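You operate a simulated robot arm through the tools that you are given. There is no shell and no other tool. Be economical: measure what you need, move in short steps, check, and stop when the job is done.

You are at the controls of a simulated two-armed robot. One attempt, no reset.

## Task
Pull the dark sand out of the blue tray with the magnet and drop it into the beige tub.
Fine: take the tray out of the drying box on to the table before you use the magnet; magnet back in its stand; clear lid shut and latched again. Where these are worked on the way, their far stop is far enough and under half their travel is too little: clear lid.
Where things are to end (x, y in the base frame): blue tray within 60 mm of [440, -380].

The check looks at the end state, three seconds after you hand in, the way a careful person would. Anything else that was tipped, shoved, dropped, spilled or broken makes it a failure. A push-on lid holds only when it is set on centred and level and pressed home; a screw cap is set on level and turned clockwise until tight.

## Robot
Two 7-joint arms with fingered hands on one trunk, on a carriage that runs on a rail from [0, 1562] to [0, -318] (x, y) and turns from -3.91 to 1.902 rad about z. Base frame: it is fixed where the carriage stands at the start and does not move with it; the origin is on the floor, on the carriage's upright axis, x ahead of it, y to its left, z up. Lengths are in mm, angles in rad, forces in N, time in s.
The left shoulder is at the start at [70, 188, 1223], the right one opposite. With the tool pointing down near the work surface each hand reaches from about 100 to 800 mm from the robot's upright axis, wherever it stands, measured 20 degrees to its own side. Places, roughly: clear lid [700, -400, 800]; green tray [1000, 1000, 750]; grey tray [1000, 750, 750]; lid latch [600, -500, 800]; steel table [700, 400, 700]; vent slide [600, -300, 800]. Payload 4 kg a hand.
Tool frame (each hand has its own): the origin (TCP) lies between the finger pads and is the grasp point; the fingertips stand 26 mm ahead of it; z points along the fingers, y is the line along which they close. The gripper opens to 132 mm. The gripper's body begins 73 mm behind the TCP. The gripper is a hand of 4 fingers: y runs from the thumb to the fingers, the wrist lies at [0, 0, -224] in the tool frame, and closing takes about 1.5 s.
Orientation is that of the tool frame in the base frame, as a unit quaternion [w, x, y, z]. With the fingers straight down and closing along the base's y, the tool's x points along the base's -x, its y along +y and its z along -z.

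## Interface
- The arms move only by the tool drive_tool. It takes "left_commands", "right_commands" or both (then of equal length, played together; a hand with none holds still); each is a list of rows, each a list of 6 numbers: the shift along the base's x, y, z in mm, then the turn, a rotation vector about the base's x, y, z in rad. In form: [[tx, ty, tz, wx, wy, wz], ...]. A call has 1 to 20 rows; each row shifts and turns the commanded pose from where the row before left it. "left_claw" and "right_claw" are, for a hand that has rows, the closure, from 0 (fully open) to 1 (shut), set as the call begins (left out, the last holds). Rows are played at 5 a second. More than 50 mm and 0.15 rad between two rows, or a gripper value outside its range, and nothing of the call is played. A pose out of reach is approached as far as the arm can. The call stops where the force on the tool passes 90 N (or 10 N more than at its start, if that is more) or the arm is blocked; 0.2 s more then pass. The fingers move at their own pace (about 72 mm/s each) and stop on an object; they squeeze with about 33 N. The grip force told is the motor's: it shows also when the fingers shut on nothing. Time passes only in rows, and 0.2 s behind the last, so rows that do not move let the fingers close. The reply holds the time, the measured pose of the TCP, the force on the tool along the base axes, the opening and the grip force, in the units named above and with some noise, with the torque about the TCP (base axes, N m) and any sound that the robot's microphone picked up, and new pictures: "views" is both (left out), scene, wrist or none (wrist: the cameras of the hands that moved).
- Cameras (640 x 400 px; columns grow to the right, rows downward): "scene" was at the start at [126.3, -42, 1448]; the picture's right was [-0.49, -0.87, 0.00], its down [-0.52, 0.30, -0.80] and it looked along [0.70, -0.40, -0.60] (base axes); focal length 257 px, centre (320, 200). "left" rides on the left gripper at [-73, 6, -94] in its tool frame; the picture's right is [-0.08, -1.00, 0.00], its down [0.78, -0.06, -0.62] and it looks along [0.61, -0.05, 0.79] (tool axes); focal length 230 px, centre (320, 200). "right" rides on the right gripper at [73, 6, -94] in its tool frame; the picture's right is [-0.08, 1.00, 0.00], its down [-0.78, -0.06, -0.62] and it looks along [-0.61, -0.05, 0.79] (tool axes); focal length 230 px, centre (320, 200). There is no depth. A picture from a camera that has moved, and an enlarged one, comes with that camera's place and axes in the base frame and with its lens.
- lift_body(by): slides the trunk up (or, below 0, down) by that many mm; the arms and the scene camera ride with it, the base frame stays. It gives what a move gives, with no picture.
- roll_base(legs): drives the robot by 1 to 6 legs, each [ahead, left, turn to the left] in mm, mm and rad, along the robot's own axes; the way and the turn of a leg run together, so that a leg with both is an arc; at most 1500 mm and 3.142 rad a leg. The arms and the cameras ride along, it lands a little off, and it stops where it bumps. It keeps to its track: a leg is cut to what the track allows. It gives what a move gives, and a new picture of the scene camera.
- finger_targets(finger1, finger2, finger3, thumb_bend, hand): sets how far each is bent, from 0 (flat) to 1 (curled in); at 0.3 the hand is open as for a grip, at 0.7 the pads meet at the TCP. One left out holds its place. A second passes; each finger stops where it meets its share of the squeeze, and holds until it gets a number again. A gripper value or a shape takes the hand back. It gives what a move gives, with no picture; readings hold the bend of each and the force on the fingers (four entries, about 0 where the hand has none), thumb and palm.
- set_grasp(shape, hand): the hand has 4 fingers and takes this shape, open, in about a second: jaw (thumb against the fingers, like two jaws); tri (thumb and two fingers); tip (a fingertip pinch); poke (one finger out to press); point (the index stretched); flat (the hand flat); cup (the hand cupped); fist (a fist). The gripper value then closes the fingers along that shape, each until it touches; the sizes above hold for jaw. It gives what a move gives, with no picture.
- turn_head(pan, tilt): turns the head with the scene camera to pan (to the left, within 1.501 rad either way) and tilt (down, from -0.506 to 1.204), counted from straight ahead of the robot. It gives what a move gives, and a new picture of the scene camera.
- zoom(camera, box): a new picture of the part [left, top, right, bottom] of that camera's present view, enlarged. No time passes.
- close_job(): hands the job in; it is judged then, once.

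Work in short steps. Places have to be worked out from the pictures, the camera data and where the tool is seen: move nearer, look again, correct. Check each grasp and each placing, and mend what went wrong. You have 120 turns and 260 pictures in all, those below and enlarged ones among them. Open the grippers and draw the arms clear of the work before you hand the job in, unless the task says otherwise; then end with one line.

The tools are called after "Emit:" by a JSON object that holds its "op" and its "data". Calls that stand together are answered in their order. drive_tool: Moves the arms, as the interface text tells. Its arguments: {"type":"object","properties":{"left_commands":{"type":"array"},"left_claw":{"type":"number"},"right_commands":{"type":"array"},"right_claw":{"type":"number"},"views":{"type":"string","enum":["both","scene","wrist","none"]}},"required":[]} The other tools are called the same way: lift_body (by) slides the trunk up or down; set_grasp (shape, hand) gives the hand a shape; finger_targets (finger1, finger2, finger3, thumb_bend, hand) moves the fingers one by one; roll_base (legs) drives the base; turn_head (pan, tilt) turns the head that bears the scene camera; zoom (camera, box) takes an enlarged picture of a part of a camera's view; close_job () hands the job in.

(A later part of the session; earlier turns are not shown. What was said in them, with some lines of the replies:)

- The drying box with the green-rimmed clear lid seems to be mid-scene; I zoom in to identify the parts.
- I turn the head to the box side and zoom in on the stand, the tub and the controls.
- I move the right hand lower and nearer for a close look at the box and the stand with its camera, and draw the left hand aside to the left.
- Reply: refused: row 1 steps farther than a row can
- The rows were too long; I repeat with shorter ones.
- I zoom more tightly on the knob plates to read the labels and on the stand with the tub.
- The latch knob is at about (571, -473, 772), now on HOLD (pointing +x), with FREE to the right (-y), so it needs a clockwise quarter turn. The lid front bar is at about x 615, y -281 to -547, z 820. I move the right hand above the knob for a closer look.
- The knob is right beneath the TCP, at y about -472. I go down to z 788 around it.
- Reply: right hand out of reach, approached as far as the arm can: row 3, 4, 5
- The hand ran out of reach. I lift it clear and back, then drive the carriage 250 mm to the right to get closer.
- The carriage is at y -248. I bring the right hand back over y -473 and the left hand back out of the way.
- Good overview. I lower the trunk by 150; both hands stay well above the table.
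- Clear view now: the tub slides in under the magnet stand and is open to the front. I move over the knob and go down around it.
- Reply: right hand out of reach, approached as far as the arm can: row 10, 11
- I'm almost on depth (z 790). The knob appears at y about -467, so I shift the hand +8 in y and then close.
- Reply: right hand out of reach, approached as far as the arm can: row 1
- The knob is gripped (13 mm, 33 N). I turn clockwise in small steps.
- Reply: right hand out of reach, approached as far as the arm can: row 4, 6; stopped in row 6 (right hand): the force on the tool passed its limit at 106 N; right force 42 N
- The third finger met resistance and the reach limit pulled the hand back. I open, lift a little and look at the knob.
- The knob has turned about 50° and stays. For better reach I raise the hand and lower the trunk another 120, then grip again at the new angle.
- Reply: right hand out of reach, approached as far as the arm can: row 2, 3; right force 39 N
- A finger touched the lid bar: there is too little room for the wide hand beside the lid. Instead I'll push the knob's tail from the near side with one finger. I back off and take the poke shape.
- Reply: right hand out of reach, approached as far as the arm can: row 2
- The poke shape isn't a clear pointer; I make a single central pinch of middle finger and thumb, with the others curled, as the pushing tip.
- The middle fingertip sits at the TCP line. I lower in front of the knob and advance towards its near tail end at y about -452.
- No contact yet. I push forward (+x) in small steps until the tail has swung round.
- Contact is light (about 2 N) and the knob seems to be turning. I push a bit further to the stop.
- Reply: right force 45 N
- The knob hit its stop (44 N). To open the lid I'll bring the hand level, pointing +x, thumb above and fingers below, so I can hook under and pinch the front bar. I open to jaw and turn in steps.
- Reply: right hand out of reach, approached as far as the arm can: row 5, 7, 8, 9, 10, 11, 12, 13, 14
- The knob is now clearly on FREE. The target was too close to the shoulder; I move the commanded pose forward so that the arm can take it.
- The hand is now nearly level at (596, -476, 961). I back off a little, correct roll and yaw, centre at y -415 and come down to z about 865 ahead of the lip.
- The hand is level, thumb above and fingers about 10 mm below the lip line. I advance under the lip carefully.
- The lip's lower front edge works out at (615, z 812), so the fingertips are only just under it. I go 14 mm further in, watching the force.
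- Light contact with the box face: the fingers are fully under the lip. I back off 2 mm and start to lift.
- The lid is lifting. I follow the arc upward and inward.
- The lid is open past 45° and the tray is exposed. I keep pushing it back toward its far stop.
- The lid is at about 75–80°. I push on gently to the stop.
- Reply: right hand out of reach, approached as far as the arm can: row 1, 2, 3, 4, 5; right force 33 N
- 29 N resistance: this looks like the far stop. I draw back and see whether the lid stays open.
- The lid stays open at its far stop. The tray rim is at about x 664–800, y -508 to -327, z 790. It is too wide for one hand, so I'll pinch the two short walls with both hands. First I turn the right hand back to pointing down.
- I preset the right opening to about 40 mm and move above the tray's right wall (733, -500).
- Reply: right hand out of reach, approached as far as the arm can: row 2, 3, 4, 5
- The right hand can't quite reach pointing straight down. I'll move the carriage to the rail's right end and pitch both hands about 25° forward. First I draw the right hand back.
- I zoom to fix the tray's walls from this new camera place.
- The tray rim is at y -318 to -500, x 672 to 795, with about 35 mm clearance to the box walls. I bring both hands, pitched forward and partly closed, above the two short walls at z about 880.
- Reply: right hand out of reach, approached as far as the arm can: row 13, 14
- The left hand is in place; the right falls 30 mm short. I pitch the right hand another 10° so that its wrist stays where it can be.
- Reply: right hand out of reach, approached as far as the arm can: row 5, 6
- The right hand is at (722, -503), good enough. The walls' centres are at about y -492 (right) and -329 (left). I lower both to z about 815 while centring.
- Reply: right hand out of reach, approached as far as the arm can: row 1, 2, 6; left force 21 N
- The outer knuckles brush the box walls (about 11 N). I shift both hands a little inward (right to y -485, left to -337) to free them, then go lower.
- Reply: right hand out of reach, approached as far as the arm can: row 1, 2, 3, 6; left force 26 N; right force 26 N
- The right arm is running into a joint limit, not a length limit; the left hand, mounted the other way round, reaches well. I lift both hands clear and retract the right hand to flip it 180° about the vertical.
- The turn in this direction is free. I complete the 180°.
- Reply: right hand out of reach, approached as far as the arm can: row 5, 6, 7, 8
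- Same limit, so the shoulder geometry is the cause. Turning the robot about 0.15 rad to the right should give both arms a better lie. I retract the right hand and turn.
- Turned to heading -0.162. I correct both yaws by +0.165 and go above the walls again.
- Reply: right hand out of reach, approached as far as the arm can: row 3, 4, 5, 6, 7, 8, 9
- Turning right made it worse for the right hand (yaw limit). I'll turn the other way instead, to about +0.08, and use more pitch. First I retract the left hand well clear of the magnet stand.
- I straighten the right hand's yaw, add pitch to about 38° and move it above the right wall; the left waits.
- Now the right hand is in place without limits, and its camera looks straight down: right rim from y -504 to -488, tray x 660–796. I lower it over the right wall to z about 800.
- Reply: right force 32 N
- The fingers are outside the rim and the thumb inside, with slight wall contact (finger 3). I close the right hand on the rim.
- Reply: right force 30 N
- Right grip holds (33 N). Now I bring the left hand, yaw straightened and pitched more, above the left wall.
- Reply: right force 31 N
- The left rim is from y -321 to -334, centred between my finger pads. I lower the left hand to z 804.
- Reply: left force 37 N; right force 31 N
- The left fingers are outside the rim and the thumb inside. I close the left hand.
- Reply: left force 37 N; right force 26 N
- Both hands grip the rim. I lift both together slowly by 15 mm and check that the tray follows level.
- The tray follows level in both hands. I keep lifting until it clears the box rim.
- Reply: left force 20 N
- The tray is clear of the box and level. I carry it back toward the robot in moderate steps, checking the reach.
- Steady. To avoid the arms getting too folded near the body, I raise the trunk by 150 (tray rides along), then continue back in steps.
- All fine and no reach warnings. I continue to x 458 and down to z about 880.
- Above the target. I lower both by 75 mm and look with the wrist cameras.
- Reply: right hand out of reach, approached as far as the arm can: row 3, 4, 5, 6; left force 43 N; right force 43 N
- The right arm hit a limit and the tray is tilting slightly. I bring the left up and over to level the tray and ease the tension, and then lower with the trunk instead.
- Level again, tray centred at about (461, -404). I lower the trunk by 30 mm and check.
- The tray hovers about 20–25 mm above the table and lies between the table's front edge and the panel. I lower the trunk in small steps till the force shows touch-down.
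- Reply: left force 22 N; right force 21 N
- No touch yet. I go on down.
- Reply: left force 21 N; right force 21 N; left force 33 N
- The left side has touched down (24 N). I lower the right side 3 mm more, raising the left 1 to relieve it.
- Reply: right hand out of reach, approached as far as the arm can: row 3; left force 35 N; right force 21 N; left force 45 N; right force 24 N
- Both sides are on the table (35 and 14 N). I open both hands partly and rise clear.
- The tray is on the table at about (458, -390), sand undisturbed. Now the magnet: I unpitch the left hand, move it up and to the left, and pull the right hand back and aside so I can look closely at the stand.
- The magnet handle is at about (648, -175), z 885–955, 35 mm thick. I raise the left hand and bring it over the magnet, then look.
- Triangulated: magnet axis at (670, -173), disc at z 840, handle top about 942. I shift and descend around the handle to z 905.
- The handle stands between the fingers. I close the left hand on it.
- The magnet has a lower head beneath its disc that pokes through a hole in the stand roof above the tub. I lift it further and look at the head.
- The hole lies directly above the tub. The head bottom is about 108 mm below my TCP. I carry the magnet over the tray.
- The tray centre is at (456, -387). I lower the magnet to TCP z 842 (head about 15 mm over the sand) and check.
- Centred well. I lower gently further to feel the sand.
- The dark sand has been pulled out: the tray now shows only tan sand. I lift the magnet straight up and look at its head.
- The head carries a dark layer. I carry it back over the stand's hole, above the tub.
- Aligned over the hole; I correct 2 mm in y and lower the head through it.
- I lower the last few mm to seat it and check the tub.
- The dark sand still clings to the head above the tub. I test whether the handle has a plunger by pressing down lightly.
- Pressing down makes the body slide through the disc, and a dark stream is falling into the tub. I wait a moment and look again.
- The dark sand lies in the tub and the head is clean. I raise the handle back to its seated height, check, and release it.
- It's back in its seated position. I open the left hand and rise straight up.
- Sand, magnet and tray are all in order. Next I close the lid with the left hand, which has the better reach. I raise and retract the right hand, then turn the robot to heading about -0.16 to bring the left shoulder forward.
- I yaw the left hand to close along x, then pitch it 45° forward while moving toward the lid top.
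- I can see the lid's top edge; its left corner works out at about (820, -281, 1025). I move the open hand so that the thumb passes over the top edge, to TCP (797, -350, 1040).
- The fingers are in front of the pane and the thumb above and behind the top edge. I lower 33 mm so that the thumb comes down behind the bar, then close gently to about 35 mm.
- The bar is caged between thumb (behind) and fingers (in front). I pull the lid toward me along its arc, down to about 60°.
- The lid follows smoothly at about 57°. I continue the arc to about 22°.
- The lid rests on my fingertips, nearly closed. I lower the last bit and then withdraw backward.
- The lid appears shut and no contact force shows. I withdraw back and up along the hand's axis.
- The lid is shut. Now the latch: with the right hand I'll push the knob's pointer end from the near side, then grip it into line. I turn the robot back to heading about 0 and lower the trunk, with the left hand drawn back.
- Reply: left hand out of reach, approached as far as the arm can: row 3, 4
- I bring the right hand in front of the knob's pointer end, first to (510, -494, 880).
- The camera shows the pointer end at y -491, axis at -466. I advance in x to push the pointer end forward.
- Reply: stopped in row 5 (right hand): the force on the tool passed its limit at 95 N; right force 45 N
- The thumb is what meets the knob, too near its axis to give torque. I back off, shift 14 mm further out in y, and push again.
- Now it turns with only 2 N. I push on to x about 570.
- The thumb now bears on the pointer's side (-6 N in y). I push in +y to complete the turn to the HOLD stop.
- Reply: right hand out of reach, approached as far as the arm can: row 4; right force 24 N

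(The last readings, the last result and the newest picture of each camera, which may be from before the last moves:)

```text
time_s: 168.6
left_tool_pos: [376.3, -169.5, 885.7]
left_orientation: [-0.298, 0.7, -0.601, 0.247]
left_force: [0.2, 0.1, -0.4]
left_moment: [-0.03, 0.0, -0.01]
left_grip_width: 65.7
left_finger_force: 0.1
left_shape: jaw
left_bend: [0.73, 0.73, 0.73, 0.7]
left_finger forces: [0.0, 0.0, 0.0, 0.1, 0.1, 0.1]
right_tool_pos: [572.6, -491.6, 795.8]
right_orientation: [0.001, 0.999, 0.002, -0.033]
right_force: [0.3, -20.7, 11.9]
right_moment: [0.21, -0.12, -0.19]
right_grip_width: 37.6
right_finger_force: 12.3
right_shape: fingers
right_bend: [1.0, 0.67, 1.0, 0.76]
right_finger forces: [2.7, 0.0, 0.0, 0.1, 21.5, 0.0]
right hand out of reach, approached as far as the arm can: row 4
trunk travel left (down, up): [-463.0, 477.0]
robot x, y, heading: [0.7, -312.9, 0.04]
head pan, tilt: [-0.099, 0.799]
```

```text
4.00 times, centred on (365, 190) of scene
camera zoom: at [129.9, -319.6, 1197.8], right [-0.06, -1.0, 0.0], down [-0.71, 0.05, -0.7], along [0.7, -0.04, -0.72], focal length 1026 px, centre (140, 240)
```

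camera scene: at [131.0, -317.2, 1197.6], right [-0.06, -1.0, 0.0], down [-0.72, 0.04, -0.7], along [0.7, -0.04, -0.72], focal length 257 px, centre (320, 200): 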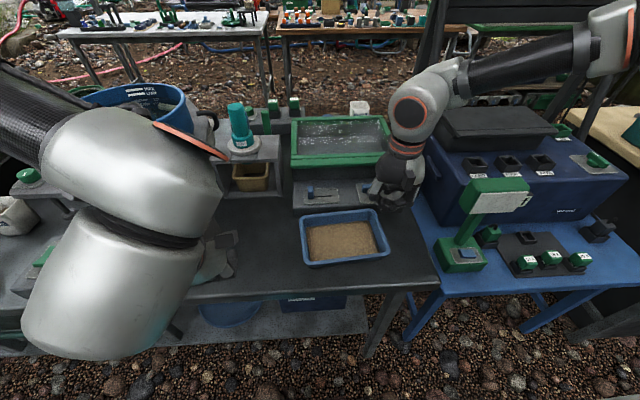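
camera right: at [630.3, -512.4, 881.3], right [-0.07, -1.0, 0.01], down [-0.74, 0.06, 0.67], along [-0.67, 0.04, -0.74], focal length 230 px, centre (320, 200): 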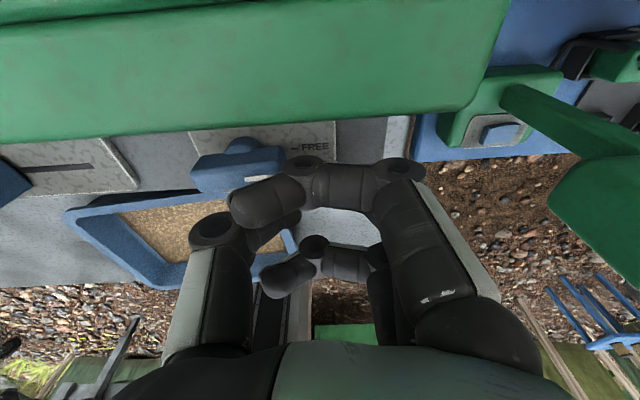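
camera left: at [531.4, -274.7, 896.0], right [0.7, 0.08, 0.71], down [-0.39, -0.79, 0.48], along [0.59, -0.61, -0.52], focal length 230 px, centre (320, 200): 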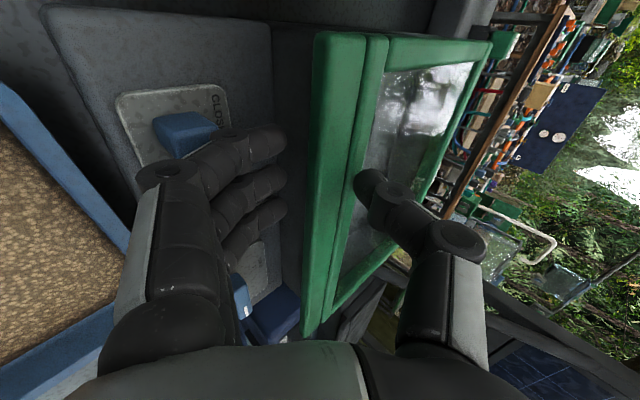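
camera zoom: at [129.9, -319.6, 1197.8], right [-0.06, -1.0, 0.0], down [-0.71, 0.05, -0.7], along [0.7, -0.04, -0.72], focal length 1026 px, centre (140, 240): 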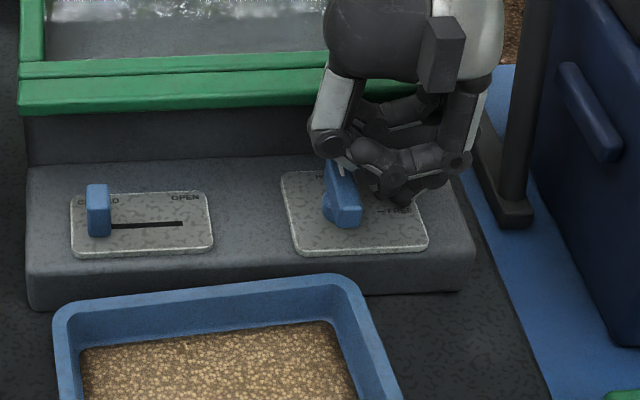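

The knob points to HOLD, against its stop at about 20 N. I back the hand off and check from a clear view.

Emit:
{"op": "drive_tool", "data": {"right_commands": [[0, -8, 0, 0, 0, 0], [-5, -8, 5, 0, 0, 0], [-20, -8, 15, 0, 0, 0], [-30, -8, 20, 0, 0, 0], [-35, -10, 25, 0, 0, 0], [-35, -15, 25, 0, 0, 0], [-30, -20, 30, 0, 0, 0], [-20, -30, 30, 0, 0, 0], [0, -35, 30, 0, 0, 0]], "left_commands": [[0, 0, 0, 0, 0, 0], [0, 0, 20, 0, 0, 0], [0, 10, 20, 0, 0, 0], [0, 20, 20, 0, 0, 0], [0, 20, 20, 0, 0, 0], [0, 20, 20, 0, 0, 0], [0, 20, 20, 0, 0, 0], [0, 20, 10, 0, 0, 0], [0, 20, 0, 0, 0, 0]], "views": "scene"}}

Emit:
{"op": "zoom", "data": {"camera": "scene", "box": [270, 100, 420, 270]}}

```text
time_s: 170.6
left_tool_pos: [374.4, -36.4, 1016.3]
left_orientation: [-0.297, 0.7, -0.6, 0.248]
left_force: [0.0, 0.7, 0.0]
left_moment: [0.01, 0.02, 0.03]
left_grip_width: 65.8
left_finger_force: 0.0
left_shape: jaw
left_bend: [0.73, 0.73, 0.73, 0.7]
left_finger forces: [0.0, 0.1, 0.0, 0.0, 0.0, 0.1]
right_tool_pos: [394.8, -632.7, 978.7]
right_orientation: [0.003, 0.999, 0.004, -0.035]
right_force: [-0.1, -0.5, 0.2]
right_moment: [-0.03, -0.01, -0.01]
right_grip_width: 39.0
right_finger_force: 0.0
right_shape: fingers
right_bend: [1.0, 0.7, 1.0, 0.7]
right_finger forces: [0.1, 0.0, 0.0, 0.0, 0.1, 0.1]
trunk travel left (down, up): [-463.0, 477.0]
robot x, y, heading: [-2.4, -315.3, 0.035]
head pan, tilt: [-0.099, 0.799]
camera scene: at [130.5, -317.1, 1197.7], right [-0.06, -1.0, 0.0], down [-0.72, 0.04, -0.7], along [0.7, -0.04, -0.72], focal length 257 px, centre (320, 200)
```

scene: 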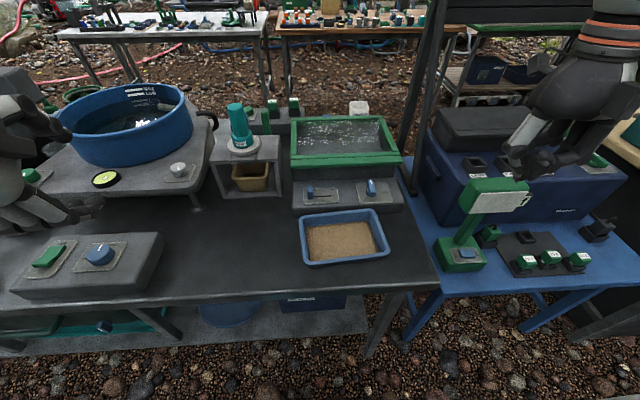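

```text
2.35 times, centred on (345, 185) of scene
camera zoom: at [130.5, -317.1, 1197.7], right [-0.06, -1.0, 0.0], down [-0.72, 0.04, -0.7], along [0.7, -0.04, -0.72], focal length 604 px, centre (261, 235)
```

zoom: 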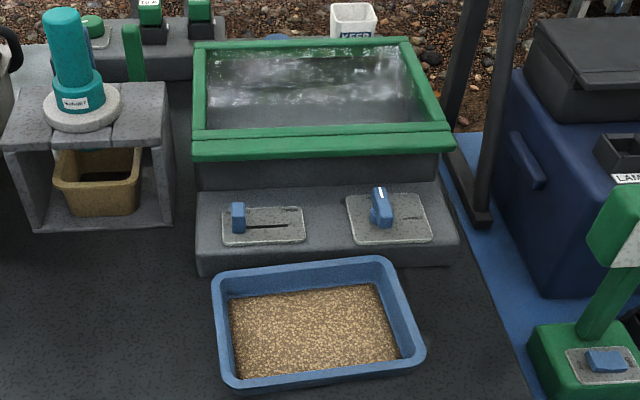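

Everything looks as required; I check the knob's alignment once more, enlarged.

Emit:
{"op": "zoom", "data": {"camera": "scene", "box": [350, 170, 390, 210]}}

Emit:
{"op": "zoom", "data": {"camera": "scene", "box": [205, 90, 295, 200]}}

```text
10.00 times, centred on (370, 190) of scene
camera zoom: at [130.5, -317.1, 1197.7], right [-0.06, -1.0, 0.0], down [-0.72, 0.04, -0.7], along [0.7, -0.04, -0.72], focal length 2566 px, centre (-180, 300)
```

zoom: 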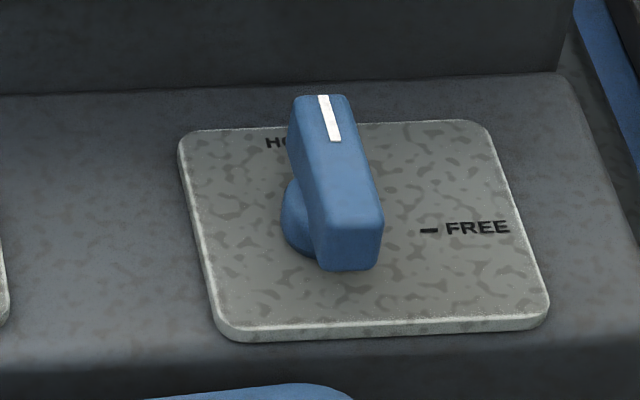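

```text
3.64 times, centred on (250, 145) of scene
camera zoom: at [130.5, -317.1, 1197.7], right [-0.06, -1.0, 0.0], down [-0.72, 0.04, -0.7], along [0.7, -0.04, -0.72], focal length 933 px, centre (574, 400)
```

zoom: 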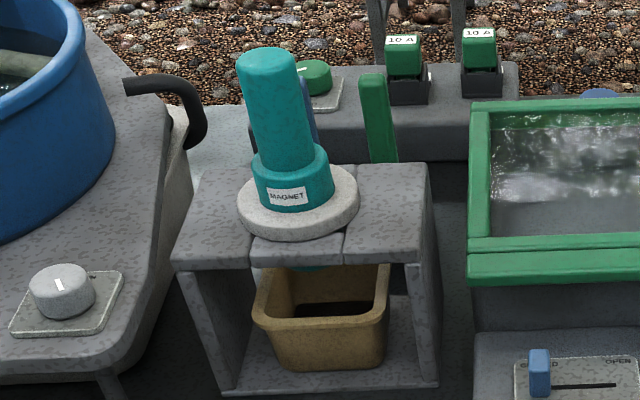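

The knob is in line with HOLD, the lid shut, the magnet seated, the dark sand in the tub. I open both hands and draw them clear.

Emit:
{"op": "drive_tool", "data": {"left_commands": [[-10, 10, 10, 0, 0, 0], [-10, 10, 10, 0, 0, 0], [0, 0, 0, 0, 0, 0], [0, 0, 0, 0, 0, 0], [0, 0, 0, 0, 0, 0]], "right_commands": [[-20, 0, 20, 0, 0, 0], [-20, 0, 20, 0, 0, 0], [-20, 0, 20, 0, 0, 0], [0, 0, 0, 0, 0, 0], [0, 0, 0, 0, 0, 0]], "left_claw": 0, "right_claw": 0, "views": "scene"}}

```text
time_s: 171.8
left_tool_pos: [355.8, -18.5, 1035.6]
left_orientation: [-0.297, 0.7, -0.601, 0.247]
left_force: [0.2, -0.1, 0.1]
left_moment: [0.0, 0.01, 0.02]
left_grip_width: 131.8
left_finger_force: 0.1
left_shape: jaw
left_bend: [0.3, 0.3, 0.3, 0.3]
left_finger forces: [0.1, 0.0, 0.0, 0.0, 0.1, 0.0]
right_tool_pos: [337.1, -631.7, 1037.2]
right_orientation: [0.003, 0.999, 0.003, -0.034]
right_force: [0.6, -0.9, 0.3]
right_moment: [-0.02, -0.03, 0.01]
right_grip_width: 132.0
right_finger_force: 0.0
right_shape: jaw
right_bend: [0.3, 0.3, 0.3, 0.3]
right_finger forces: [0.1, 0.0, 0.0, 0.1, 0.1, 0.0]
trunk travel left (down, up): [-463.0, 477.0]
robot x, y, heading: [-2.1, -314.6, 0.036]
head pan, tilt: [-0.099, 0.799]
camera scene: at [130.7, -317.5, 1197.7], right [-0.06, -1.0, 0.0], down [-0.72, 0.05, -0.7], along [0.7, -0.04, -0.72], focal length 257 px, centre (320, 200)
```

scene: 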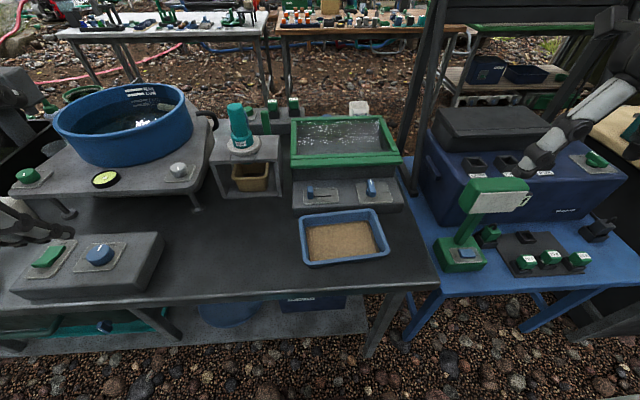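

Both hands are open and clear of the work, and the scene is in its end state, so I hand in the job.

Emit:
{"op": "close_job", "data": {}}

```text
The job is handed in.
```

The dark sand is out of the blue tray and in the beige tub. The tray is on the table at about [455, -382], the magnet is back in its stand, and the clear lid is shut with its latch turned to HOLD.
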